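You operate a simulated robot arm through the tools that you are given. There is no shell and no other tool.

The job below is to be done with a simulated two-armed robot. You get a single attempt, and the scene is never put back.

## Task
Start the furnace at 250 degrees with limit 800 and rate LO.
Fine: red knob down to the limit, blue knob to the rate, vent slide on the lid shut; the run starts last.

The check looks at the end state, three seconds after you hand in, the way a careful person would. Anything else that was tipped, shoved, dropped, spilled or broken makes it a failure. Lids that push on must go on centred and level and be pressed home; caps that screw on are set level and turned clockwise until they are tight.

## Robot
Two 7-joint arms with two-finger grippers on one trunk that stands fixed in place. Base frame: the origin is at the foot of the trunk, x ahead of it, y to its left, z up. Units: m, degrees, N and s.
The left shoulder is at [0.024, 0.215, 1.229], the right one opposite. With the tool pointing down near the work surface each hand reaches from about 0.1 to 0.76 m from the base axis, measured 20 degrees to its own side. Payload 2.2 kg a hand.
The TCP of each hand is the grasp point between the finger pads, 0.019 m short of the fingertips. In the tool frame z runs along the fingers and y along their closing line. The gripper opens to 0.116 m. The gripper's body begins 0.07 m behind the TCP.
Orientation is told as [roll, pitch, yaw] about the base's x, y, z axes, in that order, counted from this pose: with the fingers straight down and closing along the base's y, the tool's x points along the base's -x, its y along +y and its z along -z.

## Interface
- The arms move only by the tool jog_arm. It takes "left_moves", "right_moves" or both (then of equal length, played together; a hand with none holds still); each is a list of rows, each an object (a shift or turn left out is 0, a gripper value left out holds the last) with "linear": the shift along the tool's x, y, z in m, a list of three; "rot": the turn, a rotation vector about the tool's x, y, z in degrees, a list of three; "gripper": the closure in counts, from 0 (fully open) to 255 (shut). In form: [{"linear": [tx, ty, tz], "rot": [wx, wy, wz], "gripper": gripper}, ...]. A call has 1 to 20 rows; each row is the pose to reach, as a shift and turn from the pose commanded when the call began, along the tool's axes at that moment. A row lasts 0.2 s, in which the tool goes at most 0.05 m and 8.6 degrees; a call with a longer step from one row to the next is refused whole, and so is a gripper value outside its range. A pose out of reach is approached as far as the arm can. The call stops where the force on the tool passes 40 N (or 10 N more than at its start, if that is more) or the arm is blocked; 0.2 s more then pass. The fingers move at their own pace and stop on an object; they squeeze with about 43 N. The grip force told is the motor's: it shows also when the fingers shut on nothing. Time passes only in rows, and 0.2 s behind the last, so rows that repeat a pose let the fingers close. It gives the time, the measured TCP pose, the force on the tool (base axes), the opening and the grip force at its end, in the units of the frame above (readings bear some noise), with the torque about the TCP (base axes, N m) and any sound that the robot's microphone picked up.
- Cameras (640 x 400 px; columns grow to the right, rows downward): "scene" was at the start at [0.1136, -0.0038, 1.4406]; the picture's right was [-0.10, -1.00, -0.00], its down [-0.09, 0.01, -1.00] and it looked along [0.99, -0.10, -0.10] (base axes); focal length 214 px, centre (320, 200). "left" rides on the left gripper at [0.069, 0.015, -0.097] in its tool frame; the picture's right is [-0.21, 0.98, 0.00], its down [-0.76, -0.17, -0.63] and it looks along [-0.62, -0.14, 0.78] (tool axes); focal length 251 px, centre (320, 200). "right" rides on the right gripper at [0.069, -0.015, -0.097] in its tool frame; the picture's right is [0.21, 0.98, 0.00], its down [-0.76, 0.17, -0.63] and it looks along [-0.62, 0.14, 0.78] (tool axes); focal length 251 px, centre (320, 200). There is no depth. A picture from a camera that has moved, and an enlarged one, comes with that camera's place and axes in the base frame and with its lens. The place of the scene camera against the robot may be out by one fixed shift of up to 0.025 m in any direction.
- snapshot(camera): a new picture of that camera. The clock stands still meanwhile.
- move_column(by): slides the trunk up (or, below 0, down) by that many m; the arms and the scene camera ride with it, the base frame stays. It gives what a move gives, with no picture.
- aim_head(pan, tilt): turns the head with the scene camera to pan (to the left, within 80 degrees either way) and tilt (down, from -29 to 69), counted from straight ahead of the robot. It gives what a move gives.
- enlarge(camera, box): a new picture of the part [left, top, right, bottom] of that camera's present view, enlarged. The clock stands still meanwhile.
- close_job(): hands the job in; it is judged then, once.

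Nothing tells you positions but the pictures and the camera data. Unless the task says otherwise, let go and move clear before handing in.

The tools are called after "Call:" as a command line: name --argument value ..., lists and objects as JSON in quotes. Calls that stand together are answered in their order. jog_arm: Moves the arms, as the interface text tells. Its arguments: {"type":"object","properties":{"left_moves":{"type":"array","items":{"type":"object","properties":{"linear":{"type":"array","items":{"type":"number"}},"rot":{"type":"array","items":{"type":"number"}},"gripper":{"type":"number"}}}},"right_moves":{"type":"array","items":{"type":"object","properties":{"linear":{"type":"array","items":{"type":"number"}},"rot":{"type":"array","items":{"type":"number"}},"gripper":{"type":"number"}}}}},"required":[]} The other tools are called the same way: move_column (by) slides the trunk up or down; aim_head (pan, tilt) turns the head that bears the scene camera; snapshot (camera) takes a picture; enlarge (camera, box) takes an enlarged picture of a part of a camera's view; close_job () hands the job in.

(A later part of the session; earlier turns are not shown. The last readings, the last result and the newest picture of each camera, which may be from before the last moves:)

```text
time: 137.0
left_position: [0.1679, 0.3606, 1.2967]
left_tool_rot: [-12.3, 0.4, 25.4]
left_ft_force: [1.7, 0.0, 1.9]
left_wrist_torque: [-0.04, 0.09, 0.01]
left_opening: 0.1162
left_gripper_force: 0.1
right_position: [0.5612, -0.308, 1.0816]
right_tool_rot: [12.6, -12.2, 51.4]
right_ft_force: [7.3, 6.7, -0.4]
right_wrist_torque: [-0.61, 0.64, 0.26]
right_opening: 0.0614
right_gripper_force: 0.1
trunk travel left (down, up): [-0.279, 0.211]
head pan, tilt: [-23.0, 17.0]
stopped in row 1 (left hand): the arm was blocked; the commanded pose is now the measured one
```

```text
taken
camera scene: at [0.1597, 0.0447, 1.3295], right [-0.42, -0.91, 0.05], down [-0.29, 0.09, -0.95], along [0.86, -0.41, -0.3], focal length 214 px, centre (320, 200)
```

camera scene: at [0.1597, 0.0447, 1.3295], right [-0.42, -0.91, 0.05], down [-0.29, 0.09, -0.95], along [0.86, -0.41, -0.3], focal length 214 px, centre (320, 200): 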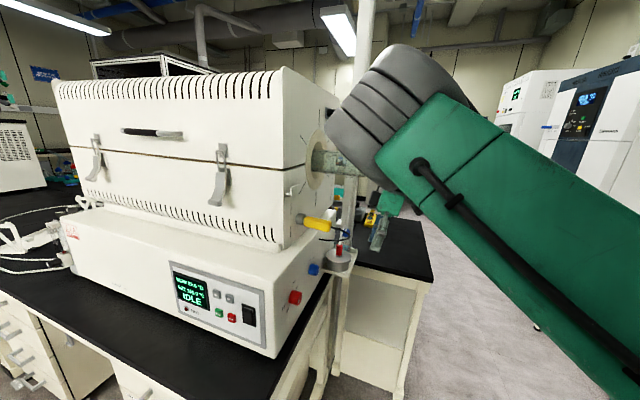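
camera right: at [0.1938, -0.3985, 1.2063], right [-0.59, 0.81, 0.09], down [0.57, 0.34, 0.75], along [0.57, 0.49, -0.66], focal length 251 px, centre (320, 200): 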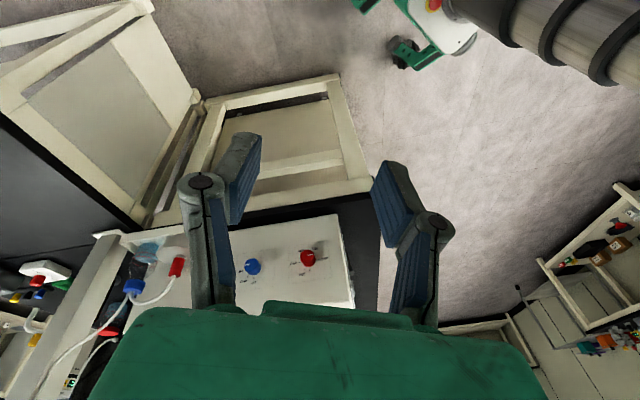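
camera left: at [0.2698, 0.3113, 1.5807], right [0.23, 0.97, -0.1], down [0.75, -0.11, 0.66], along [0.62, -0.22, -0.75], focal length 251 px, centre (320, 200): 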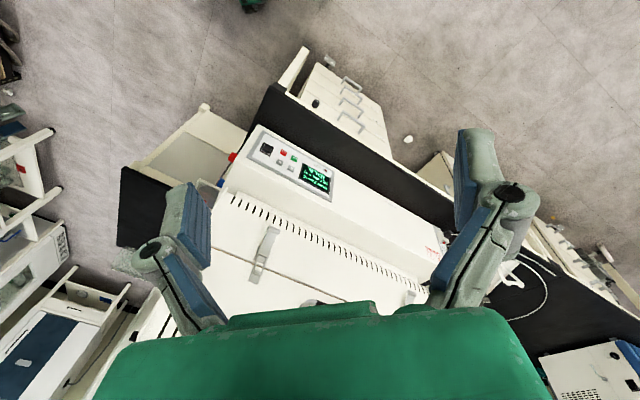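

The right hand has drifted toward the plug and cable, which is risky. I'll pull it straight back away from the furnace with a few quick steps.

Call:
jog_arm --right_moves '[{"linear": [0.045, -0.02, 0]}, {"linear": [0.09, -0.04, 0]}, {"linear": [0.135, -0.06, 0]}, {"linear": [0.18, -0.08, 0]}]'

Call:
jog_arm --right_moves '[{"linear": [0.045, -0.02, 0]}, {"linear": [0.09, -0.04, 0]}, {"linear": [0.135, -0.06, 0]}, {"linear": [0.18, -0.08, 0]}]'

Call:
snapshot --camera "scene"

```text
time: 137.3
left_position: [0.1041, 0.2928, 1.3377]
left_tool_rot: [-21.1, 3.6, 25.8]
left_ft_force: [1.6, 5.3, 1.4]
left_wrist_torque: [-0.5, 0.14, -0.15]
left_opening: 0.1161
left_gripper_force: 0.0
right_position: [0.4735, -0.407, 1.0935]
right_tool_rot: [11.4, -12.6, 53.1]
right_ft_force: [4.0, 3.9, 5.2]
right_wrist_torque: [-0.57, 0.4, 0.16]
right_opening: 0.0617
right_gripper_force: 0.1
trunk travel left (down, up): [-0.279, 0.211]
head pan, tilt: [-23.0, 17.0]
stopped in row 1 (left hand): the arm was blocked; the commanded pose is now the measured one
```

```text
time: 137.7
left_position: [0.1566, 0.0251, 1.3498]
left_tool_rot: [-9.8, -3.5, 34.5]
left_ft_force: [-7.7, -5.8, -5.9]
left_wrist_torque: [0.48, -0.81, 0.06]
left_opening: 0.1163
left_gripper_force: 0.1
right_position: [0.5732, -0.6118, 0.9382]
right_tool_rot: [26.0, -22.1, 42.7]
right_ft_force: [4.0, 3.0, 7.4]
right_wrist_torque: [-0.6, 0.28, 0.29]
right_opening: 0.0615
right_gripper_force: 0.3
trunk travel left (down, up): [-0.279, 0.211]
head pan, tilt: [-23.0, 17.0]
stopped in row 1 (left hand): the arm was blocked; the commanded pose is now the measured one
```

```text
taken
camera scene: at [0.0644, -0.1297, 1.3268], right [-0.41, -0.91, -0.06], down [-0.25, 0.18, -0.95], along [0.88, -0.38, -0.3], focal length 214 px, centre (320, 200)
```

scene: 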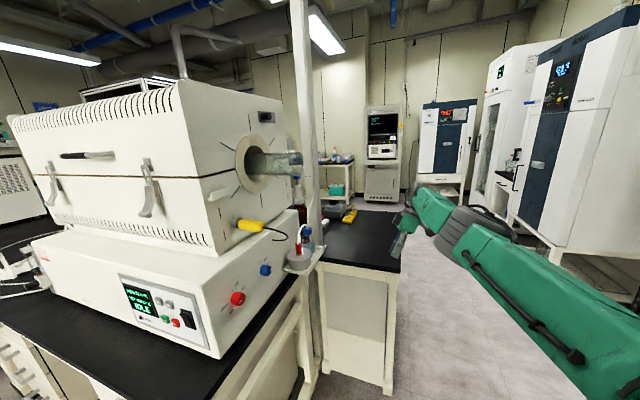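

The right arm is now lower and farther out, no longer elbow-up. I'll sample passively again to see whether this posture damps.

Call:
aim_head --pan -25 --tilt 17

Call:
aim_head --pan -26 --tilt 17

Call:
aim_head --pan -27 --tilt 17

Call:
aim_head --pan -28 --tilt 17

Call:
aim_head --pan -29 --tilt 17

Call:
aim_head --pan -30 --tilt 17

Call:
snapshot --camera "scene"

```text
time: 138.3
left_position: [0.1583, 0.2751, 1.325]
left_tool_rot: [-16.6, 5.3, 36.0]
left_ft_force: [2.6, -2.0, 5.7]
left_wrist_torque: [0.29, 0.3, -0.08]
left_opening: 0.1162
left_gripper_force: 0.0
right_position: [0.6196, -0.3441, 1.0097]
right_tool_rot: [17.0, -14.0, 62.7]
right_ft_force: [14.9, 9.7, -6.0]
right_wrist_torque: [-0.59, 1.45, 0.72]
right_opening: 0.061
right_gripper_force: 0.1
trunk travel left (down, up): [-0.279, 0.211]
head pan, tilt: [-25.0, 17.0]
```

```text
time: 138.9
left_position: [0.1568, 0.0347, 1.3494]
left_tool_rot: [-10.5, -2.3, 35.3]
left_ft_force: [-4.2, -3.1, -3.0]
left_wrist_torque: [0.39, -0.55, 0.08]
left_opening: 0.1157
left_gripper_force: 0.0
right_position: [0.5505, -0.626, 0.9367]
right_tool_rot: [25.1, -21.4, 38.7]
right_ft_force: [4.8, -4.6, 16.0]
right_wrist_torque: [-0.56, 0.39, 0.42]
right_opening: 0.0618
right_gripper_force: 0.1
trunk travel left (down, up): [-0.279, 0.211]
head pan, tilt: [-26.0, 17.0]
```

```text
time: 139.5
left_position: [0.1521, 0.2712, 1.3236]
left_tool_rot: [-16.6, 3.9, 34.9]
left_ft_force: [-0.1, -2.2, 6.8]
left_wrist_torque: [0.25, 0.07, 0.07]
left_opening: 0.1159
left_gripper_force: 0.0
right_position: [0.6098, -0.3567, 1.0215]
right_tool_rot: [15.8, -14.1, 61.9]
right_ft_force: [15.3, 14.8, -4.8]
right_wrist_torque: [-1.04, 1.35, 0.69]
right_opening: 0.0612
right_gripper_force: 0.1
trunk travel left (down, up): [-0.279, 0.211]
head pan, tilt: [-27.0, 17.0]
```

```text
time: 140.1
left_position: [0.157, 0.037, 1.3504]
left_tool_rot: [-10.9, -2.0, 34.9]
left_ft_force: [-4.9, -4.3, -2.7]
left_wrist_torque: [0.48, -0.48, 0.13]
left_opening: 0.1159
left_gripper_force: 0.1
right_position: [0.5541, -0.6171, 0.9364]
right_tool_rot: [26.3, -21.1, 39.4]
right_ft_force: [8.6, 1.2, 22.0]
right_wrist_torque: [-1.21, 0.65, 0.54]
right_opening: 0.0616
right_gripper_force: 0.0
trunk travel left (down, up): [-0.279, 0.211]
head pan, tilt: [-28.0, 17.0]
```

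```text
time: 140.7
left_position: [0.1571, 0.2689, 1.3252]
left_tool_rot: [-16.2, 4.3, 35.5]
left_ft_force: [1.8, -2.2, 7.6]
left_wrist_torque: [0.39, 0.23, 0.02]
left_opening: 0.1164
left_gripper_force: 0.1
right_position: [0.6169, -0.3554, 1.0164]
right_tool_rot: [16.2, -14.2, 62.3]
right_ft_force: [14.9, 10.5, -4.2]
right_wrist_torque: [-0.86, 1.32, 0.72]
right_opening: 0.061
right_gripper_force: 0.0
trunk travel left (down, up): [-0.279, 0.211]
head pan, tilt: [-29.0, 17.0]
```

```text
time: 141.3
left_position: [0.1575, 0.0396, 1.3497]
left_tool_rot: [-11.1, -1.8, 34.8]
left_ft_force: [-3.5, 1.6, -5.0]
left_wrist_torque: [-0.16, -0.34, 0.0]
left_opening: 0.116
left_gripper_force: 0.1
right_position: [0.5474, -0.6237, 0.9318]
right_tool_rot: [25.8, -20.8, 40.0]
right_ft_force: [2.0, -23.3, 9.7]
right_wrist_torque: [1.31, 0.2, -0.23]
right_opening: 0.0614
right_gripper_force: 0.1
trunk travel left (down, up): [-0.279, 0.211]
head pan, tilt: [-30.0, 17.0]
```

```text
taken
camera scene: at [0.0518, -0.1168, 1.3267], right [-0.53, -0.85, -0.04], down [-0.24, 0.2, -0.95], along [0.81, -0.5, -0.31], focal length 214 px, centre (320, 200)
```

scene: 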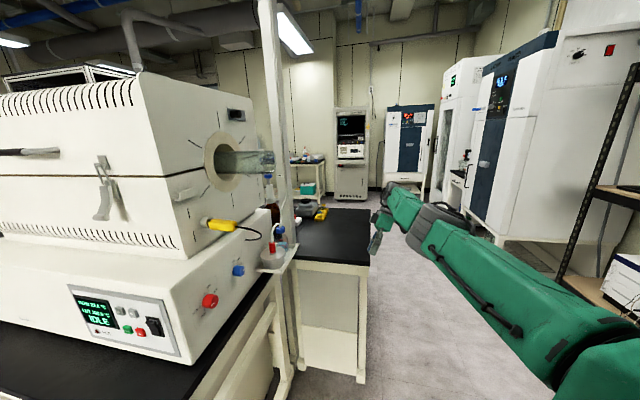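

The period is about 1.2 s and the extremes are now slowly shrinking. Before waiting longer, I'll check how close the right hand comes to the tray at its left extreme.

Call:
aim_head --pan -31 --tilt 17

Call:
snapshot --camera "scene"

Call:
snapshot --camera "right"

```text
time: 141.9
left_position: [0.1606, 0.2645, 1.3238]
left_tool_rot: [-15.7, 3.7, 35.0]
left_ft_force: [3.2, -3.8, 8.1]
left_wrist_torque: [0.49, 0.28, 0.02]
left_opening: 0.1159
left_gripper_force: 0.0
right_position: [0.6151, -0.3598, 1.0194]
right_tool_rot: [16.0, -14.2, 61.9]
right_ft_force: [12.6, 12.8, -3.6]
right_wrist_torque: [-0.99, 1.16, 0.65]
right_opening: 0.0614
right_gripper_force: 0.0
trunk travel left (down, up): [-0.279, 0.211]
head pan, tilt: [-31.0, 17.0]
```

```text
taken
camera scene: at [0.1733, 0.0083, 1.3304], right [-0.56, -0.83, 0.04], down [-0.27, 0.14, -0.95], along [0.79, -0.54, -0.3], focal length 214 px, centre (320, 200)
```

scene: 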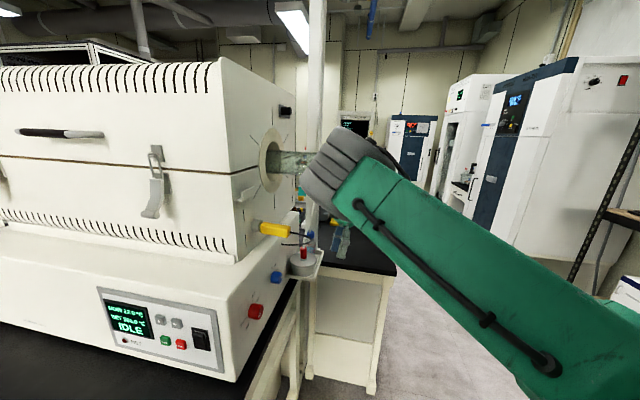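

```text
taken
camera right: at [0.6105, -0.4565, 1.0876], right [-0.96, 0.2, 0.21], down [0.29, 0.5, 0.82], along [0.06, 0.84, -0.53], focal length 251 px, centre (320, 200)
```

right: 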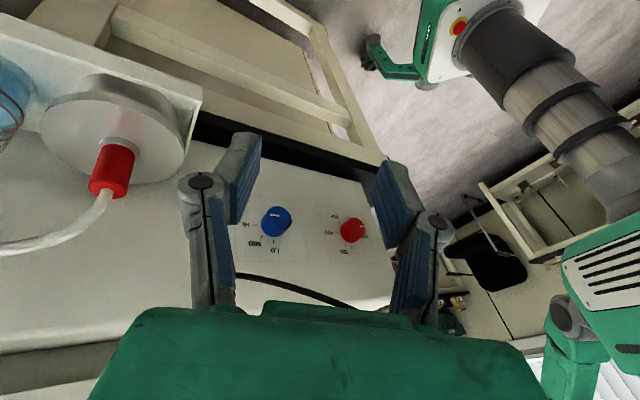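

The hand comes too near the plug and cable at its left extreme. It's there right now, so a retreat command will act while the body swings away; I'll pull back hard now.

Call:
jog_arm --right_moves '[{"linear": [0.045, -0.02, 0]}, {"linear": [0.09, -0.04, 0]}, {"linear": [0.135, -0.06, 0]}, {"linear": [0.18, -0.08, 0]}, {"linear": [0.2, -0.1, 0]}]'

Call:
aim_head --pan -32 --tilt 17

Call:
aim_head --pan -33 --tilt 17

Call:
snapshot --camera "scene"

```text
time: 142.3
left_position: [0.0369, 0.2403, 1.3629]
left_tool_rot: [-23.2, 4.5, 36.2]
left_ft_force: [-25.1, 123.3, -66.9]
left_wrist_torque: [-3.59, -4.71, 2.09]
left_opening: 0.0931
left_gripper_force: 0.1
right_position: [0.4975, -0.4321, 1.0481]
right_tool_rot: [14.0, -16.4, 62.7]
right_ft_force: [2.7, 3.9, 7.6]
right_wrist_torque: [-0.58, 0.29, 0.11]
right_opening: 0.0619
right_gripper_force: 0.5
trunk travel left (down, up): [-0.279, 0.211]
head pan, tilt: [-31.0, 17.0]
stopped in row 1 (left hand): the arm was blocked; the commanded pose is now the measured one
```

```text
time: 142.9
left_position: [0.14, 0.0684, 1.3331]
left_tool_rot: [-5.1, -5.4, 32.1]
left_ft_force: [-4.9, -5.0, -1.2]
left_wrist_torque: [0.44, -0.39, 0.14]
left_opening: 0.1158
left_gripper_force: 0.0
right_position: [0.6041, -0.5612, 0.9937]
right_tool_rot: [14.1, -20.9, 61.1]
right_ft_force: [0.2, -4.7, 1.6]
right_wrist_torque: [0.29, 0.02, 0.05]
right_opening: 0.0616
right_gripper_force: 0.0
trunk travel left (down, up): [-0.279, 0.211]
head pan, tilt: [-32.0, 17.0]
```

```text
time: 143.5
left_position: [0.0458, 0.2098, 1.3703]
left_tool_rot: [-24.4, 5.6, 34.5]
left_ft_force: [-59.8, 54.7, 0.9]
left_wrist_torque: [-4.18, -4.93, -1.5]
left_opening: 0.111
left_gripper_force: 0.1
right_position: [0.4987, -0.4507, 1.0369]
right_tool_rot: [15.0, -17.0, 61.5]
right_ft_force: [2.9, 5.5, 6.7]
right_wrist_torque: [-0.74, 0.27, 0.21]
right_opening: 0.0615
right_gripper_force: 0.1
trunk travel left (down, up): [-0.279, 0.211]
head pan, tilt: [-33.0, 17.0]
```

```text
taken
camera scene: at [0.0341, 0.0818, 1.324], right [-0.67, -0.74, 0.07], down [-0.34, 0.22, -0.92], along [0.66, -0.63, -0.4], focal length 214 px, centre (320, 200)
```

scene: 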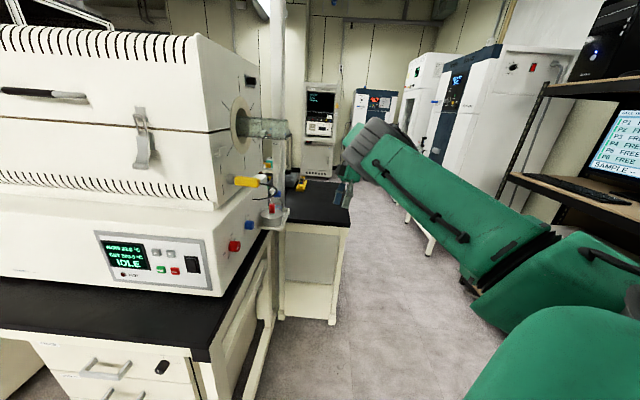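

The left hand has drifted so far back that it strikes the robot's own body. I'll push the left hand forward and out to its own side.

Call:
jog_arm --left_moves '[{"linear": [-0.045, 0.015, 0]}, {"linear": [-0.09, 0.03, 0]}, {"linear": [-0.135, 0.045, 0]}, {"linear": [-0.18, 0.06, 0]}, {"linear": [-0.22, 0.07, 0]}]'

Call:
jog_arm --left_moves '[{"linear": [-0.045, 0.015, 0]}, {"linear": [-0.09, 0.03, 0]}, {"linear": [-0.135, 0.045, 0]}, {"linear": [-0.18, 0.06, 0]}, {"linear": [-0.22, 0.07, 0]}]'

Call:
jog_arm --left_moves '[{"linear": [-0.045, 0.015, 0]}, {"linear": [-0.09, 0.03, 0]}, {"linear": [-0.135, 0.045, 0]}, {"linear": [-0.18, 0.06, 0]}, {"linear": [-0.22, 0.07, 0]}]'

Call:
snapshot --camera "scene"

```text
time: 143.8
left_position: [0.1563, -0.0221, 1.3601]
left_tool_rot: [-14.3, -0.1, 43.2]
left_ft_force: [-14.5, -5.7, -7.3]
left_wrist_torque: [0.48, -1.54, 0.25]
left_opening: 0.1169
left_gripper_force: 0.1
right_position: [0.5831, -0.4847, 0.8696]
right_tool_rot: [29.4, -24.9, 72.7]
right_ft_force: [-13.5, 15.8, -47.9]
right_wrist_torque: [0.95, 0.28, 0.47]
right_opening: 0.0611
right_gripper_force: 0.1
trunk travel left (down, up): [-0.279, 0.211]
head pan, tilt: [-33.0, 17.0]
stopped in row 1 (left hand): the arm was blocked; the commanded pose is now the measured one
```

```text
time: 144.2
left_position: [0.1941, 0.1888, 1.3329]
left_tool_rot: [-15.2, 0.3, 38.4]
left_ft_force: [-7.0, -3.1, -9.4]
left_wrist_torque: [0.12, -0.7, 0.2]
left_opening: 0.1155
left_gripper_force: 0.1
right_position: [0.659, -0.481, 0.9956]
right_tool_rot: [17.6, -18.6, 64.2]
right_ft_force: [-25.6, -26.3, 3.7]
right_wrist_torque: [2.06, -2.19, -1.39]
right_opening: 0.0615
right_gripper_force: 0.7
trunk travel left (down, up): [-0.279, 0.211]
head pan, tilt: [-33.0, 17.0]
stopped in row 1 (right hand): the arm was blocked; the commanded pose is now the measured one
```

```text
time: 144.5
left_position: [0.0459, 0.3617, 1.3182]
left_tool_rot: [-24.7, 8.7, 47.8]
left_ft_force: [-3.4, -1.2, 2.6]
left_wrist_torque: [0.13, -0.31, 0.13]
left_opening: 0.1158
left_gripper_force: 0.1
right_position: [0.5959, -0.2395, 1.0033]
right_tool_rot: [19.1, -14.3, 73.0]
right_ft_force: [1.8, -7.4, 12.4]
right_wrist_torque: [0.25, -0.29, -0.16]
right_opening: 0.0616
right_gripper_force: 0.0
trunk travel left (down, up): [-0.279, 0.211]
head pan, tilt: [-33.0, 17.0]
stopped in row 1 (left hand): the arm was blocked; the commanded pose is now the measured one
```

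```text
taken
camera scene: at [0.0961, 0.1097, 1.3281], right [-0.56, -0.82, 0.08], down [-0.24, 0.07, -0.97], along [0.79, -0.56, -0.24], focal length 214 px, centre (320, 200)
```

scene: 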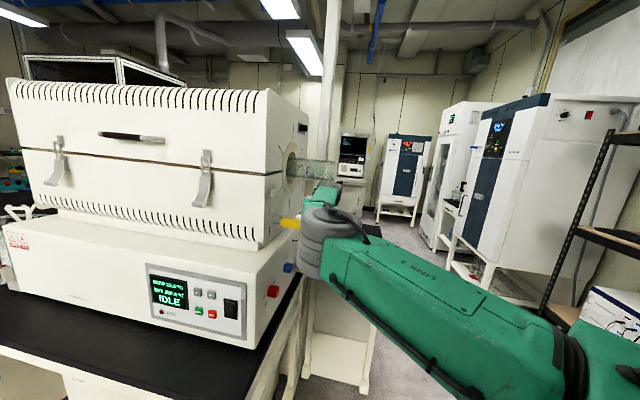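

The right hand is swinging too near the plug again. It's at its left extreme, so I'll command a retreat now while the body swings away.

Call:
jog_arm --right_moves '[{"linear": [0.042, 0.022, -0.01]}, {"linear": [0.084, 0.044, -0.02]}, {"linear": [0.126, 0.066, -0.03]}, {"linear": [0.168, 0.088, -0.03]}, {"linear": [0.2, 0.1, -0.03]}]'

Call:
snapshot --camera "scene"

Call:
aim_head --pan -34 --tilt 17

Call:
snapshot --camera "scene"

```text
time: 144.8
left_position: [0.0815, 0.1618, 1.3807]
left_tool_rot: [-28.1, 14.6, 50.6]
left_ft_force: [2.0, 8.5, 0.1]
left_wrist_torque: [-0.65, 0.11, -0.25]
left_opening: 0.1161
left_gripper_force: 0.2
right_position: [0.6041, -0.41, 0.9367]
right_tool_rot: [21.4, -23.8, 74.4]
right_ft_force: [-0.1, 5.2, 0.0]
right_wrist_torque: [-0.32, 0.04, 0.14]
right_opening: 0.0611
right_gripper_force: 0.0
trunk travel left (down, up): [-0.279, 0.211]
head pan, tilt: [-33.0, 17.0]
stopped in row 1 (left hand): the arm was blocked; the commanded pose is now the measured one
```

```text
taken
camera scene: at [0.099, 0.0201, 1.3303], right [-0.55, -0.83, 0.05], down [-0.25, 0.11, -0.96], along [0.79, -0.54, -0.27], focal length 214 px, centre (320, 200)
```

scene: 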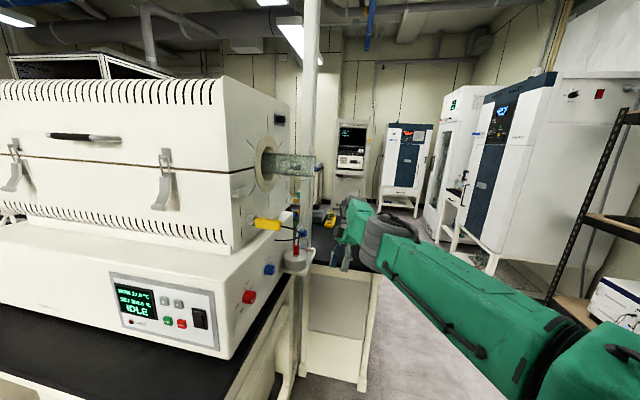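

```text
time: 145.4
left_position: [0.0811, 0.2219, 1.328]
left_tool_rot: [-19.9, 4.3, 48.6]
left_ft_force: [0.0, 1.5, 5.0]
left_wrist_torque: [-0.07, 0.05, 0.02]
left_opening: 0.1155
left_gripper_force: 0.1
right_position: [0.6177, -0.3744, 0.9816]
right_tool_rot: [18.8, -19.1, 72.8]
right_ft_force: [-0.7, -0.2, 2.1]
right_wrist_torque: [-0.03, -0.08, -0.01]
right_opening: 0.0615
right_gripper_force: 0.1
trunk travel left (down, up): [-0.279, 0.211]
head pan, tilt: [-34.0, 17.0]
```

```text
taken
camera scene: at [0.1268, -0.0569, 1.3265], right [-0.58, -0.81, 0.0], down [-0.25, 0.18, -0.95], along [0.77, -0.55, -0.31], focal length 214 px, centre (320, 200)
```

scene: 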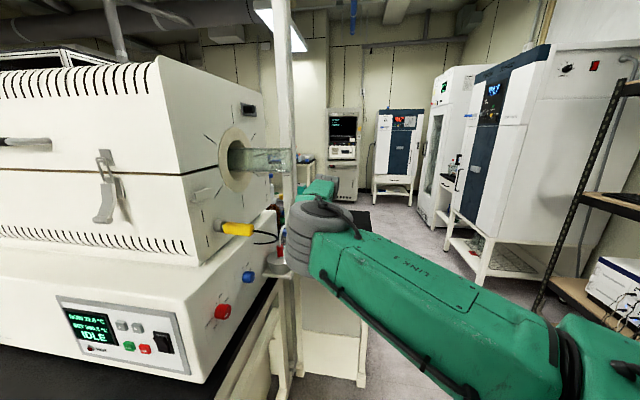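

The readings at the last two moments are close and the forces small. I'll sample passively to see whether the swing has lost energy.

Call:
aim_head --pan -34 --tilt 18

Call:
aim_head --pan -34 --tilt 19

Call:
aim_head --pan -34 --tilt 20

Call:
aim_head --pan -34 --tilt 21

Call:
aim_head --pan -34 --tilt 22

Call:
snapshot --camera "scene"

Call:
snapshot --camera "right"

```text
time: 146.0
left_position: [0.0692, 0.0753, 1.3644]
left_tool_rot: [-21.6, 4.7, 51.0]
left_ft_force: [-5.2, -4.3, -0.9]
left_wrist_torque: [0.4, -0.43, 0.18]
left_opening: 0.1158
left_gripper_force: 0.1
right_position: [0.591, -0.5043, 0.9277]
right_tool_rot: [23.5, -25.5, 63.2]
right_ft_force: [11.7, 8.1, 4.9]
right_wrist_torque: [-0.84, 0.9, 0.51]
right_opening: 0.0613
right_gripper_force: 0.1
trunk travel left (down, up): [-0.279, 0.211]
head pan, tilt: [-34.0, 18.0]
```

```text
time: 146.6
left_position: [0.0619, 0.2889, 1.3386]
left_tool_rot: [-24.7, 11.1, 50.8]
left_ft_force: [2.9, -1.3, 4.6]
left_wrist_torque: [0.2, 0.31, -0.12]
left_opening: 0.1161
left_gripper_force: 0.0
right_position: [0.6131, -0.297, 0.977]
right_tool_rot: [20.5, -17.5, 75.4]
right_ft_force: [6.7, 3.1, -3.1]
right_wrist_torque: [-0.1, 0.64, 0.33]
right_opening: 0.0611
right_gripper_force: 0.0
trunk travel left (down, up): [-0.279, 0.211]
head pan, tilt: [-34.0, 19.0]
```

```text
time: 147.2
left_position: [0.0651, 0.042, 1.3605]
left_tool_rot: [-19.3, 0.8, 52.8]
left_ft_force: [-6.9, 0.9, -3.7]
left_wrist_torque: [-0.06, -0.72, 0.09]
left_opening: 0.116
left_gripper_force: 0.0
right_position: [0.6009, -0.5084, 0.9211]
right_tool_rot: [24.1, -26.4, 62.1]
right_ft_force: [4.5, 13.7, 7.8]
right_wrist_torque: [-1.37, 0.27, 0.48]
right_opening: 0.0614
right_gripper_force: 0.1
trunk travel left (down, up): [-0.279, 0.211]
head pan, tilt: [-34.0, 20.0]
```

```text
time: 147.9
left_position: [0.0449, 0.295, 1.3396]
left_tool_rot: [-26.9, 10.8, 48.7]
left_ft_force: [0.5, -1.3, 2.0]
left_wrist_torque: [0.15, 0.13, 0.01]
left_opening: 0.1162
left_gripper_force: 0.0
right_position: [0.5855, -0.3165, 0.9983]
right_tool_rot: [18.8, -17.1, 73.5]
right_ft_force: [6.9, 2.9, 0.6]
right_wrist_torque: [-0.26, 0.51, 0.27]
right_opening: 0.0612
right_gripper_force: 0.0
trunk travel left (down, up): [-0.279, 0.211]
head pan, tilt: [-34.0, 21.0]
```

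```text
time: 148.5
left_position: [0.1031, 0.0491, 1.3647]
left_tool_rot: [-17.6, 2.2, 49.5]
left_ft_force: [-1.5, 1.9, -2.7]
left_wrist_torque: [-0.09, -0.28, 0.01]
left_opening: 0.1159
left_gripper_force: 0.1
right_position: [0.6432, -0.5001, 0.9218]
right_tool_rot: [22.2, -26.3, 72.7]
right_ft_force: [-3.7, -0.1, -2.5]
right_wrist_torque: [0.14, -0.31, -0.19]
right_opening: 0.0612
right_gripper_force: 0.0
trunk travel left (down, up): [-0.279, 0.211]
head pan, tilt: [-34.0, 22.0]
```

```text
taken
camera scene: at [0.1089, -0.2041, 1.3112], right [-0.58, -0.81, -0.08], down [-0.31, 0.31, -0.9], along [0.75, -0.5, -0.43], focal length 214 px, centre (320, 200)
```

scene: 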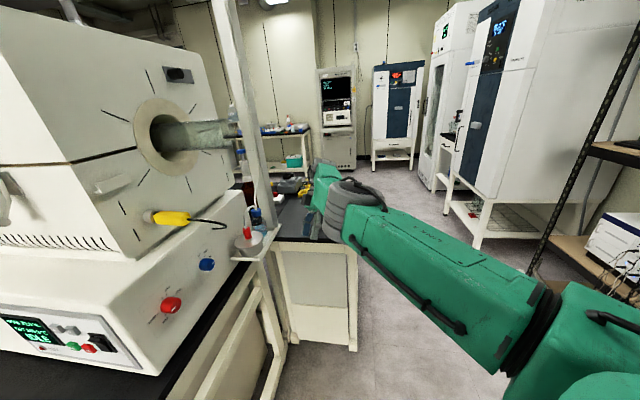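

```text
taken
camera right: at [0.6619, -0.6082, 0.9667], right [-0.97, -0.07, 0.24], down [0.2, 0.35, 0.92], along [-0.15, 0.93, -0.32], focal length 251 px, centre (320, 200)
```

right: 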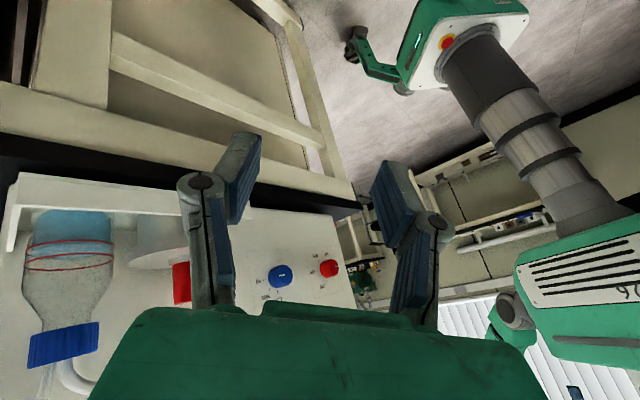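

The upper body is now leaning far to each side, and the left hand is cramped against its own chest, which may be driving it. I'll step the left hand forward and the right hand back from the furnace together.

Call:
jog_arm --left_moves '[{"linear": [-0.032, -0.036, 0]}, {"linear": [-0.064, -0.072, 0]}, {"linear": [-0.096, -0.1, 0]}]' --right_moves '[{"linear": [0.04, 0.02, -0.01]}, {"linear": [0.08, 0.04, -0.02]}, {"linear": [0.12, 0.06, -0.03]}]'

Call:
jog_arm --left_moves '[{"linear": [-0.032, -0.036, 0]}, {"linear": [-0.064, -0.072, 0]}, {"linear": [-0.096, -0.1, 0]}]' --right_moves '[{"linear": [0.04, 0.02, -0.01]}, {"linear": [0.08, 0.04, -0.02]}, {"linear": [0.12, 0.06, -0.03]}]'

Call:
jog_arm --left_moves '[{"linear": [-0.032, -0.036, 0]}, {"linear": [-0.064, -0.072, 0]}, {"linear": [-0.096, -0.1, 0]}]' --right_moves '[{"linear": [0.04, 0.02, -0.01]}, {"linear": [0.08, 0.04, -0.02]}, {"linear": [0.12, 0.06, -0.03]}]'

Call:
snapshot --camera "scene"

```text
time: 148.8
left_position: [0.0886, 0.3268, 1.3042]
left_tool_rot: [-20.2, 4.3, 49.6]
left_ft_force: [-2.4, 4.1, -0.1]
left_wrist_torque: [-0.43, -0.12, -0.05]
left_opening: 0.1158
left_gripper_force: 0.0
right_position: [0.614, -0.3318, 1.018]
right_tool_rot: [16.8, -15.3, 70.9]
right_ft_force: [-4.9, -6.7, 6.5]
right_wrist_torque: [0.26, -0.56, -0.23]
right_opening: 0.0616
right_gripper_force: 0.2
trunk travel left (down, up): [-0.279, 0.211]
head pan, tilt: [-34.0, 22.0]
stopped in row 1 (left hand): the arm was blocked; the commanded pose is now the measured one
```

```text
time: 149.1
left_position: [-0.0278, 0.3167, 1.3276]
left_tool_rot: [-25.9, 9.5, 53.4]
left_ft_force: [54.4, 30.2, -7.4]
left_wrist_torque: [-2.87, 4.42, -2.5]
left_opening: 0.116
left_gripper_force: 0.0
right_position: [0.5145, -0.2799, 1.038]
right_tool_rot: [15.9, -15.7, 81.9]
right_ft_force: [2.1, 0.9, 5.9]
right_wrist_torque: [-0.16, 0.08, 0.09]
right_opening: 0.0615
right_gripper_force: 0.0
trunk travel left (down, up): [-0.279, 0.211]
head pan, tilt: [-34.0, 22.0]
stopped in row 1 (left hand): the arm was blocked; the commanded pose is now the measured one
```

```text
time: 149.5
left_position: [0.047, 0.0595, 1.3548]
left_tool_rot: [-20.4, 2.3, 58.2]
left_ft_force: [-3.9, -3.1, -2.9]
left_wrist_torque: [0.24, -0.43, 0.13]
left_opening: 0.116
left_gripper_force: 0.0
right_position: [0.5966, -0.4558, 0.9382]
right_tool_rot: [18.7, -26.7, 84.4]
right_ft_force: [2.7, 5.4, -3.3]
right_wrist_torque: [-0.31, 0.29, 0.29]
right_opening: 0.0613
right_gripper_force: 0.1
trunk travel left (down, up): [-0.279, 0.211]
head pan, tilt: [-34.0, 22.0]
stopped in row 1 (left hand): the arm was blocked; the commanded pose is now the measured one
```

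```text
taken
camera scene: at [0.0782, -0.141, 1.3167], right [-0.57, -0.82, -0.05], down [-0.31, 0.26, -0.91], along [0.76, -0.51, -0.4], focal length 214 px, centre (320, 200)
```

scene: 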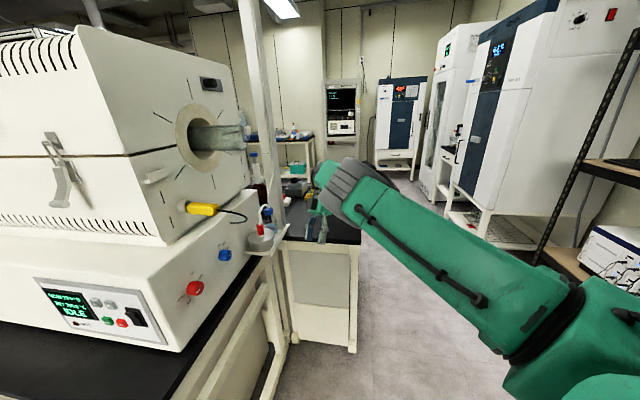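

The left hand is physically pressing on its own body, which causes most of the stops. I'll concentrate on getting it forward with several quick single steps.

Call:
jog_arm --left_moves '[{"linear": [-0.028, -0.038, -0.012]}, {"linear": [-0.056, -0.076, -0.024]}, {"linear": [-0.084, -0.114, -0.036]}, {"linear": [-0.112, -0.15, -0.048]}]'

Call:
jog_arm --left_moves '[{"linear": [-0.028, -0.038, -0.012]}, {"linear": [-0.056, -0.076, -0.024]}, {"linear": [-0.084, -0.114, -0.036]}, {"linear": [-0.112, -0.15, -0.048]}]'

Call:
jog_arm --left_moves '[{"linear": [-0.028, -0.038, -0.012]}, {"linear": [-0.056, -0.076, -0.024]}, {"linear": [-0.084, -0.114, -0.036]}, {"linear": [-0.112, -0.15, -0.048]}]'

Call:
jog_arm --left_moves '[{"linear": [-0.028, -0.038, -0.012]}, {"linear": [-0.056, -0.076, -0.024]}, {"linear": [-0.084, -0.114, -0.036]}, {"linear": [-0.112, -0.15, -0.048]}]'

Call:
snapshot --camera "scene"

```text
time: 149.9
left_position: [0.0712, 0.3587, 1.3264]
left_tool_rot: [-23.2, 7.2, 57.5]
left_ft_force: [-1.4, 4.0, 1.2]
left_wrist_torque: [-0.29, -0.14, -0.02]
left_opening: 0.1156
left_gripper_force: 0.0
right_position: [0.5853, -0.2781, 1.0098]
right_tool_rot: [17.5, -17.8, 78.4]
right_ft_force: [0.0, -1.6, 1.6]
right_wrist_torque: [-0.04, -0.04, 0.03]
right_opening: 0.0615
right_gripper_force: 0.3
trunk travel left (down, up): [-0.279, 0.211]
head pan, tilt: [-34.0, 22.0]
stopped in row 2 (left hand): the arm was blocked; the commanded pose is now the measured one
```

```text
time: 150.2
left_position: [-0.0564, 0.3617, 1.3427]
left_tool_rot: [-26.1, 3.4, 48.7]
left_ft_force: [4.5, 300.8, -57.2]
left_wrist_torque: [-25.54, -5.23, -28.74]
left_opening: 0.116
left_gripper_force: 0.0
right_position: [0.4949, -0.2447, 1.0356]
right_tool_rot: [12.6, -16.6, 88.1]
right_ft_force: [1.3, -1.3, 5.5]
right_wrist_torque: [0.01, 0.0, 0.01]
right_opening: 0.0616
right_gripper_force: 0.3
trunk travel left (down, up): [-0.279, 0.211]
head pan, tilt: [-34.0, 22.0]
stopped in row 1 (right hand): the force on the tool passed its limit at 257 N (the readings are from after the stop); the commanded pose is now the measured one
```

```text
time: 150.6
left_position: [-0.0424, 0.1268, 1.3876]
left_tool_rot: [-20.2, -7.3, 31.2]
left_ft_force: [-43.1, 71.1, 27.6]
left_wrist_torque: [-5.91, -0.11, -7.04]
left_opening: 0.116
left_gripper_force: 0.1
right_position: [0.5327, -0.4037, 0.9706]
right_tool_rot: [14.7, -25.2, 87.0]
right_ft_force: [2.2, -1.5, -3.4]
right_wrist_torque: [0.21, 0.26, 0.06]
right_opening: 0.0612
right_gripper_force: 0.1
trunk travel left (down, up): [-0.279, 0.211]
head pan, tilt: [-34.0, 22.0]
stopped in row 1 (left hand): the arm was blocked; the commanded pose is now the measured one
```

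```text
time: 151.1
left_position: [-0.0919, 0.3491, 1.3811]
left_tool_rot: [-30.5, -3.5, 35.7]
left_ft_force: [0.1, -2.8, 1.2]
left_wrist_torque: [0.15, 0.0, 0.05]
left_opening: 0.116
left_gripper_force: 0.1
right_position: [0.4452, -0.2269, 1.0385]
right_tool_rot: [12.0, -16.1, 88.5]
right_ft_force: [2.1, 8.4, 6.3]
right_wrist_torque: [-0.83, 0.05, 0.23]
right_opening: 0.0613
right_gripper_force: 0.1
trunk travel left (down, up): [-0.279, 0.211]
head pan, tilt: [-34.0, 22.0]
stopped in row 2 (right hand): the arm was blocked; the commanded pose is now the measured one
```

```text
taken
camera scene: at [0.0626, 0.0487, 1.3207], right [-0.58, -0.81, 0.05], down [-0.29, 0.16, -0.94], along [0.76, -0.56, -0.33], focal length 214 px, centre (320, 200)
```

scene: 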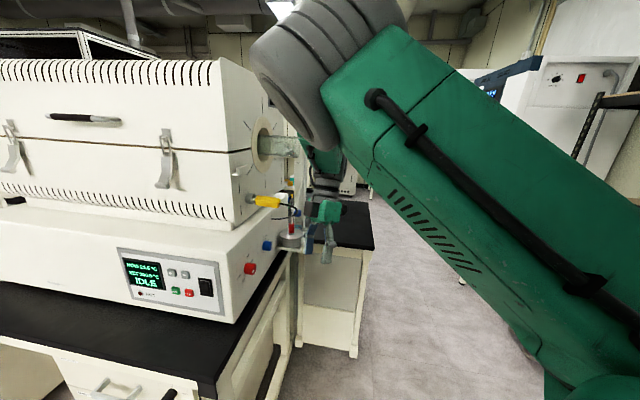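

The left hand keeps striking the robot's own body, and each stop makes it worse. I'll give no more arm commands for the moment and watch passively again.

Call:
aim_head --pan -30 --tilt 22

Call:
aim_head --pan -30 --tilt 21

Call:
aim_head --pan -30 --tilt 20

Call:
aim_head --pan -30 --tilt 21

Call:
aim_head --pan -30 --tilt 20

Call:
aim_head --pan -30 --tilt 21

Call:
snapshot --camera "scene"

Call:
snapshot --camera "left"

Call:
snapshot --camera "right"

```text
time: 151.8
left_position: [0.0086, 0.2314, 1.4055]
left_tool_rot: [-25.3, -3.7, 34.6]
left_ft_force: [-3.5, 0.9, 3.0]
left_wrist_torque: [0.0, -0.21, 0.19]
left_opening: 0.1159
left_gripper_force: 0.1
right_position: [0.5123, -0.3462, 0.9528]
right_tool_rot: [21.1, -23.2, 79.2]
right_ft_force: [1.1, 0.5, -4.9]
right_wrist_torque: [0.28, 0.2, 0.02]
right_opening: 0.0614
right_gripper_force: 0.1
trunk travel left (down, up): [-0.279, 0.211]
head pan, tilt: [-30.0, 22.0]
```

```text
time: 152.4
left_position: [-0.1262, 0.285, 1.3964]
left_tool_rot: [-36.2, -8.6, 25.8]
left_ft_force: [-42.2, 257.3, -14.1]
left_wrist_torque: [-19.68, -3.8, -10.54]
left_opening: 0.1162
left_gripper_force: 0.0
right_position: [0.4213, -0.3492, 1.0068]
right_tool_rot: [13.9, -20.2, 84.1]
right_ft_force: [4.0, 2.2, 4.2]
right_wrist_torque: [-0.27, 0.28, 0.14]
right_opening: 0.0618
right_gripper_force: 0.1
trunk travel left (down, up): [-0.279, 0.211]
head pan, tilt: [-30.0, 21.0]
```

```text
time: 153.0
left_position: [-0.0289, 0.342, 1.3903]
left_tool_rot: [-28.3, -2.7, 36.2]
left_ft_force: [-0.4, -1.7, 2.9]
left_wrist_torque: [0.23, 0.03, 0.09]
left_opening: 0.1164
left_gripper_force: 0.1
right_position: [0.4776, -0.2491, 0.9555]
right_tool_rot: [23.2, -19.3, 81.4]
right_ft_force: [-0.2, 0.2, -3.8]
right_wrist_torque: [0.18, 0.02, 0.0]
right_opening: 0.061
right_gripper_force: 0.1
trunk travel left (down, up): [-0.279, 0.211]
head pan, tilt: [-30.0, 20.0]
```

```text
time: 153.6
left_position: [-0.0645, 0.1423, 1.4115]
left_tool_rot: [-23.9, -9.7, 38.0]
left_ft_force: [12.6, -7.5, -1.5]
left_wrist_torque: [0.61, 1.08, 0.15]
left_opening: 0.1159
left_gripper_force: 0.1
right_position: [0.5102, -0.344, 0.9987]
right_tool_rot: [12.6, -23.6, 91.8]
right_ft_force: [-1.1, 12.7, -1.9]
right_wrist_torque: [-1.06, -0.09, 0.23]
right_opening: 0.0613
right_gripper_force: 0.0
trunk travel left (down, up): [-0.279, 0.211]
head pan, tilt: [-30.0, 21.0]
```

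```text
time: 154.2
left_position: [-0.1018, 0.3767, 1.377]
left_tool_rot: [-30.3, -4.2, 34.5]
left_ft_force: [-38.9, 280.2, -75.7]
left_wrist_torque: [-21.6, -5.46, -8.88]
left_opening: 0.1159
left_gripper_force: 0.1
right_position: [0.4442, -0.2172, 1.0467]
right_tool_rot: [11.3, -14.8, 89.9]
right_ft_force: [9.6, 6.9, 20.2]
right_wrist_torque: [-1.09, 0.5, 0.45]
right_opening: 0.0615
right_gripper_force: 0.1
trunk travel left (down, up): [-0.279, 0.211]
head pan, tilt: [-30.0, 20.0]
```

```text
time: 154.8
left_position: [0.0023, 0.1826, 1.4113]
left_tool_rot: [-22.4, -5.9, 36.2]
left_ft_force: [2.0, 0.6, 0.8]
left_wrist_torque: [0.04, 0.19, -0.07]
left_opening: 0.116
left_gripper_force: 0.0
right_position: [0.5334, -0.3509, 0.9733]
right_tool_rot: [16.3, -23.1, 85.5]
right_ft_force: [0.0, -7.8, -4.7]
right_wrist_torque: [0.86, 0.08, -0.19]
right_opening: 0.0614
right_gripper_force: 0.1
trunk travel left (down, up): [-0.279, 0.211]
head pan, tilt: [-30.0, 21.0]
```

```text
taken
camera scene: at [0.1098, -0.1671, 1.3123], right [-0.52, -0.85, -0.05], down [-0.33, 0.26, -0.91], along [0.79, -0.45, -0.41], focal length 214 px, centre (320, 200)
```

scene: 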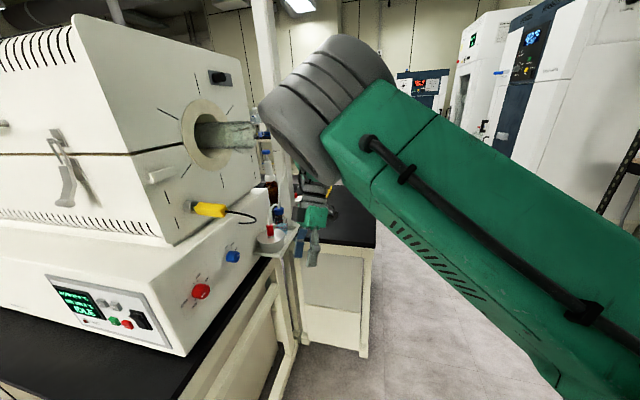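

```text
taken
camera left: at [-0.0902, 0.1768, 1.4866], right [-0.33, 0.88, -0.35], down [0.5, 0.48, 0.72], along [0.8, 0.06, -0.6], focal length 251 px, centre (320, 200)
```

left: 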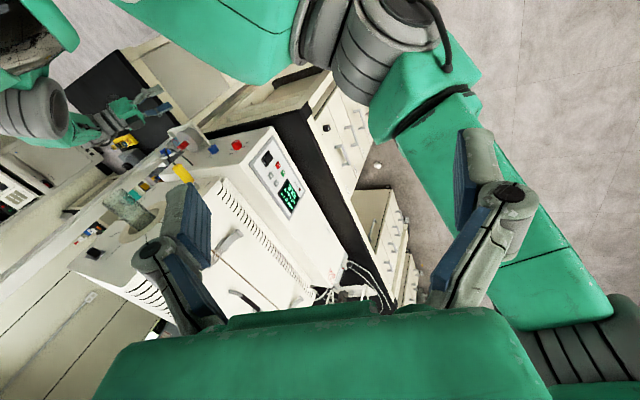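

```text
taken
camera right: at [0.5675, -0.4502, 1.0273], right [-0.96, -0.23, 0.17], down [0.05, 0.44, 0.9], along [-0.28, 0.87, -0.41], focal length 251 px, centre (320, 200)
```

right: 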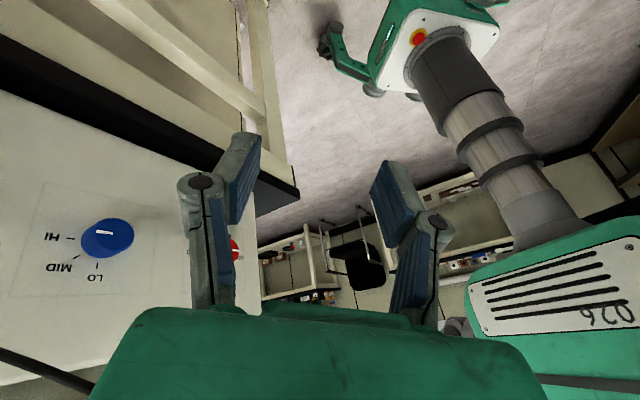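

The wrist views show nothing in the scene has been touched so far. A stop that lands when the body leans right and away would re-reference both hands farther from the furnace, so I'll time the next command for that instant with a measured head move.

Call:
aim_head --pan 10 --tilt 21

Call:
jog_arm --right_moves '[{"linear": [0.035, 0.02, 0]}, {"linear": [0.07, 0.04, 0]}]' --left_moves '[{"linear": [-0.04, -0.025, 0]}, {"linear": [-0.08, -0.05, 0]}]'

Call:
aim_head --pan 9 --tilt 21

Call:
aim_head --pan 8 --tilt 21

Call:
snapshot --camera "scene"

```text
time: 155.9
left_position: [0.0136, 0.2233, 1.4037]
left_tool_rot: [-25.0, -3.9, 34.0]
left_ft_force: [-0.7, 2.3, -3.1]
left_wrist_torque: [-0.36, -0.17, -0.06]
left_opening: 0.116
left_gripper_force: 0.1
right_position: [0.5118, -0.3576, 0.9507]
right_tool_rot: [20.9, -23.4, 78.5]
right_ft_force: [-4.1, -7.3, -6.9]
right_wrist_torque: [0.93, -0.2, -0.39]
right_opening: 0.0613
right_gripper_force: 0.0
trunk travel left (down, up): [-0.279, 0.211]
head pan, tilt: [10.0, 21.0]
```

```text
time: 156.2
left_position: [-0.1275, 0.4032, 1.376]
left_tool_rot: [-31.3, 0.4, 39.3]
left_ft_force: [-1.4, -4.9, 2.8]
left_wrist_torque: [0.47, -0.07, 0.19]
left_opening: 0.116
left_gripper_force: 0.0
right_position: [0.3965, -0.1928, 0.9769]
right_tool_rot: [20.7, -18.1, 85.2]
right_ft_force: [4.7, 8.1, 7.3]
right_wrist_torque: [-0.85, 0.22, 0.47]
right_opening: 0.0614
right_gripper_force: 0.1
trunk travel left (down, up): [-0.279, 0.211]
head pan, tilt: [10.0, 21.0]
stopped in row 1 (left hand): the arm was blocked; the commanded pose is now the measured one
```

```text
time: 156.8
left_position: [-0.0769, 0.1884, 1.3977]
left_tool_rot: [-26.2, -4.4, 41.4]
left_ft_force: [0.5, 0.0, -2.8]
left_wrist_torque: [-0.05, -0.01, -0.12]
left_opening: 0.1162
left_gripper_force: 0.1
right_position: [0.4747, -0.3075, 0.9307]
right_tool_rot: [22.9, -24.7, 87.1]
right_ft_force: [-8.9, 2.2, 1.4]
right_wrist_torque: [-0.51, -0.87, -0.25]
right_opening: 0.0615
right_gripper_force: 0.1
trunk travel left (down, up): [-0.279, 0.211]
head pan, tilt: [9.0, 21.0]
```

```text
time: 157.5
left_position: [-0.0964, 0.3089, 1.388]
left_tool_rot: [-30.8, -1.5, 39.5]
left_ft_force: [0.2, 1.2, 1.2]
left_wrist_torque: [-0.09, 0.11, -0.12]
left_opening: 0.1162
left_gripper_force: 0.2
right_position: [0.4226, -0.2679, 0.9597]
right_tool_rot: [22.3, -19.9, 84.4]
right_ft_force: [0.3, 1.3, 2.1]
right_wrist_torque: [-0.13, -0.11, 0.04]
right_opening: 0.0615
right_gripper_force: 0.0
trunk travel left (down, up): [-0.279, 0.211]
head pan, tilt: [8.0, 21.0]
```

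```text
taken
camera scene: at [0.1023, 0.0901, 1.3214], right [0.14, -0.99, 0.06], down [-0.35, -0.11, -0.93], along [0.93, 0.11, -0.36], focal length 214 px, centre (320, 200)
```

scene: 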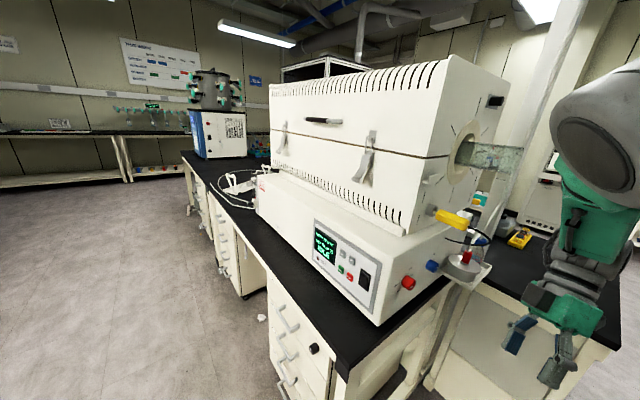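

The last readings show lower forces and smaller changes, and the left hand may now be free. I'll sample passively again.

Call:
aim_head --pan 7 --tilt 21

Call:
aim_head --pan 6 --tilt 21

Call:
aim_head --pan 5 --tilt 21

Call:
aim_head --pan 4 --tilt 21

Call:
aim_head --pan 3 --tilt 21

Call:
aim_head --pan 2 --tilt 21

Call:
aim_head --pan 1 --tilt 21

Call:
aim_head --pan 0 --tilt 21

```text
time: 158.1
left_position: [-0.0916, 0.3652, 1.375]
left_tool_rot: [-31.9, 0.0, 38.2]
left_ft_force: [-0.2, 0.8, 0.9]
left_wrist_torque: [-0.07, -0.02, -0.03]
left_opening: 0.116
left_gripper_force: 0.1
right_position: [0.4242, -0.2338, 0.9546]
right_tool_rot: [23.9, -20.6, 80.4]
right_ft_force: [-0.1, 0.0, 2.1]
right_wrist_torque: [-0.05, -0.07, 0.0]
right_opening: 0.0614
right_gripper_force: 0.0
trunk travel left (down, up): [-0.279, 0.211]
head pan, tilt: [7.0, 21.0]
```

```text
time: 158.7
left_position: [-0.0937, 0.1866, 1.4025]
left_tool_rot: [-25.9, -4.6, 38.0]
left_ft_force: [1.8, -1.1, -1.3]
left_wrist_torque: [0.11, 0.19, -0.07]
left_opening: 0.1161
left_gripper_force: 0.1
right_position: [0.424, -0.3468, 0.9319]
right_tool_rot: [23.6, -25.2, 82.4]
right_ft_force: [3.3, 6.4, 3.4]
right_wrist_torque: [-0.58, 0.15, 0.31]
right_opening: 0.061
right_gripper_force: 0.1
trunk travel left (down, up): [-0.279, 0.211]
head pan, tilt: [6.0, 21.0]
```

```text
time: 159.3
left_position: [-0.083, 0.3511, 1.382]
left_tool_rot: [-31.3, -0.7, 39.9]
left_ft_force: [-2.4, 0.0, 0.5]
left_wrist_torque: [0.06, -0.18, 0.1]
left_opening: 0.116
left_gripper_force: 0.0
right_position: [0.4366, -0.2352, 0.9647]
right_tool_rot: [22.4, -18.4, 84.9]
right_ft_force: [0.3, -1.1, 1.0]
right_wrist_torque: [0.04, -0.06, -0.03]
right_opening: 0.0615
right_gripper_force: 0.1
trunk travel left (down, up): [-0.279, 0.211]
head pan, tilt: [5.0, 21.0]
```

```text
time: 159.9
left_position: [-0.0992, 0.3179, 1.3807]
left_tool_rot: [-31.3, -0.4, 37.1]
left_ft_force: [0.3, 1.3, 0.5]
left_wrist_torque: [-0.08, 0.06, -0.07]
left_opening: 0.1159
left_gripper_force: 0.1
right_position: [0.4219, -0.2685, 0.9507]
right_tool_rot: [24.4, -23.1, 78.5]
right_ft_force: [-1.7, -3.3, 1.8]
right_wrist_torque: [0.12, -0.17, -0.1]
right_opening: 0.0615
right_gripper_force: 0.2
trunk travel left (down, up): [-0.279, 0.211]
head pan, tilt: [4.0, 21.0]
```

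```text
time: 160.5
left_position: [-0.0877, 0.1962, 1.4025]
left_tool_rot: [-26.0, -4.3, 37.9]
left_ft_force: [1.4, 1.5, -1.9]
left_wrist_torque: [-0.14, 0.04, -0.06]
left_opening: 0.116
left_gripper_force: 0.0
right_position: [0.4206, -0.3482, 0.9333]
right_tool_rot: [23.7, -24.3, 82.1]
right_ft_force: [0.4, -1.0, -0.6]
right_wrist_torque: [0.14, 0.02, -0.11]
right_opening: 0.0612
right_gripper_force: 0.0
trunk travel left (down, up): [-0.279, 0.211]
head pan, tilt: [3.0, 21.0]
```

```text
time: 161.1
left_position: [-0.0698, 0.3928, 1.3747]
left_tool_rot: [-32.1, 0.7, 39.7]
left_ft_force: [-1.1, -1.0, 1.9]
left_wrist_torque: [0.14, 0.03, 0.08]
left_opening: 0.1161
left_gripper_force: 0.1
right_position: [0.4471, -0.2025, 0.9658]
right_tool_rot: [22.7, -17.1, 85.3]
right_ft_force: [0.3, 1.4, -3.0]
right_wrist_torque: [-0.07, 0.13, 0.1]
right_opening: 0.0616
right_gripper_force: 0.0
trunk travel left (down, up): [-0.279, 0.211]
head pan, tilt: [2.0, 21.0]
```

```text
time: 161.7
left_position: [-0.1301, 0.2294, 1.3959]
left_tool_rot: [-28.6, -2.9, 38.0]
left_ft_force: [1.2, -3.4, -0.4]
left_wrist_torque: [0.25, 0.08, 0.04]
left_opening: 0.1158
left_gripper_force: 0.0
right_position: [0.409, -0.3183, 0.9402]
right_tool_rot: [24.9, -26.5, 79.1]
right_ft_force: [0.6, -2.0, 0.1]
right_wrist_torque: [0.14, 0.07, -0.03]
right_opening: 0.0614
right_gripper_force: 0.1
trunk travel left (down, up): [-0.279, 0.211]
head pan, tilt: [1.0, 21.0]
```

```text
time: 162.3
left_position: [-0.0609, 0.2904, 1.3965]
left_tool_rot: [-31.3, 1.8, 43.4]
left_ft_force: [-2.0, 6.2, 0.7]
left_wrist_torque: [-0.49, -0.2, -0.11]
left_opening: 0.1161
left_gripper_force: 0.1
right_position: [0.4765, -0.2655, 0.9476]
right_tool_rot: [22.6, -20.2, 88.4]
right_ft_force: [-5.1, 1.0, 1.2]
right_wrist_torque: [-0.15, -0.46, -0.1]
right_opening: 0.0615
right_gripper_force: 0.0
trunk travel left (down, up): [-0.279, 0.211]
head pan, tilt: [0.0, 21.0]
```

The swing is smaller now and free of contact. I'll try lowering the column a little again, since a lower body should be stiffer.

Call:
move_column --by -0.06

Call:
aim_head --pan -1 --tilt 21

Call:
aim_head --pan -2 --tilt 21

Call:
aim_head --pan -3 --tilt 21

```text
time: 162.7
left_position: [-0.1513, 0.1216, 1.415]
left_tool_rot: [-22.3, -5.6, 31.5]
left_ft_force: [7.5, -1.0, -0.7]
left_wrist_torque: [0.13, 0.61, -0.17]
left_opening: 0.116
left_gripper_force: 0.0
right_position: [0.2735, -0.4548, 0.9035]
right_tool_rot: [24.2, -28.0, 73.4]
right_ft_force: [-0.9, 0.7, -1.0]
right_wrist_torque: [0.03, 0.0, -0.11]
right_opening: 0.0612
right_gripper_force: 0.1
trunk travel left (down, up): [-0.276, 0.214]
head pan, tilt: [0.0, 21.0]
stopped: the arm was blocked; the commanded pose is now the measured one
```

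```text
time: 163.3
left_position: [-0.0691, 0.3672, 1.3759]
left_tool_rot: [-31.3, 0.6, 28.6]
left_ft_force: [-1.3, -2.5, 3.2]
left_wrist_torque: [0.24, -0.03, 0.17]
left_opening: 0.1161
left_gripper_force: 0.0
right_position: [0.3159, -0.3131, 0.9612]
right_tool_rot: [21.8, -18.8, 72.8]
right_ft_force: [3.1, 1.4, -1.5]
right_wrist_torque: [-0.04, 0.33, 0.19]
right_opening: 0.0613
right_gripper_force: 0.1
trunk travel left (down, up): [-0.276, 0.214]
head pan, tilt: [-1.0, 21.0]
```

```text
time: 163.9
left_position: [-0.1164, 0.1724, 1.4071]
left_tool_rot: [-24.0, -5.1, 32.7]
left_ft_force: [1.6, 0.9, 0.4]
left_wrist_torque: [-0.05, 0.12, -0.03]
left_opening: 0.116
left_gripper_force: 0.1
right_position: [0.3361, -0.4082, 0.9135]
right_tool_rot: [23.3, -26.1, 76.5]
right_ft_force: [-0.2, 0.2, -0.6]
right_wrist_torque: [-0.04, -0.06, -0.01]
right_opening: 0.0614
right_gripper_force: 0.0
trunk travel left (down, up): [-0.276, 0.214]
head pan, tilt: [-2.0, 21.0]
```

```text
time: 164.5
left_position: [-0.1198, 0.2902, 1.3958]
left_tool_rot: [-29.3, -8.1, 34.2]
left_ft_force: [-76.8, 277.0, 35.7]
left_wrist_torque: [-15.25, -6.77, -3.2]
left_opening: 0.0806
left_gripper_force: 0.1
right_position: [0.313, -0.3897, 0.928]
right_tool_rot: [22.9, -23.1, 76.3]
right_ft_force: [-4.0, -2.3, -3.4]
right_wrist_torque: [0.28, -0.22, -0.22]
right_opening: 0.0611
right_gripper_force: 0.0
trunk travel left (down, up): [-0.276, 0.214]
head pan, tilt: [-3.0, 21.0]
```

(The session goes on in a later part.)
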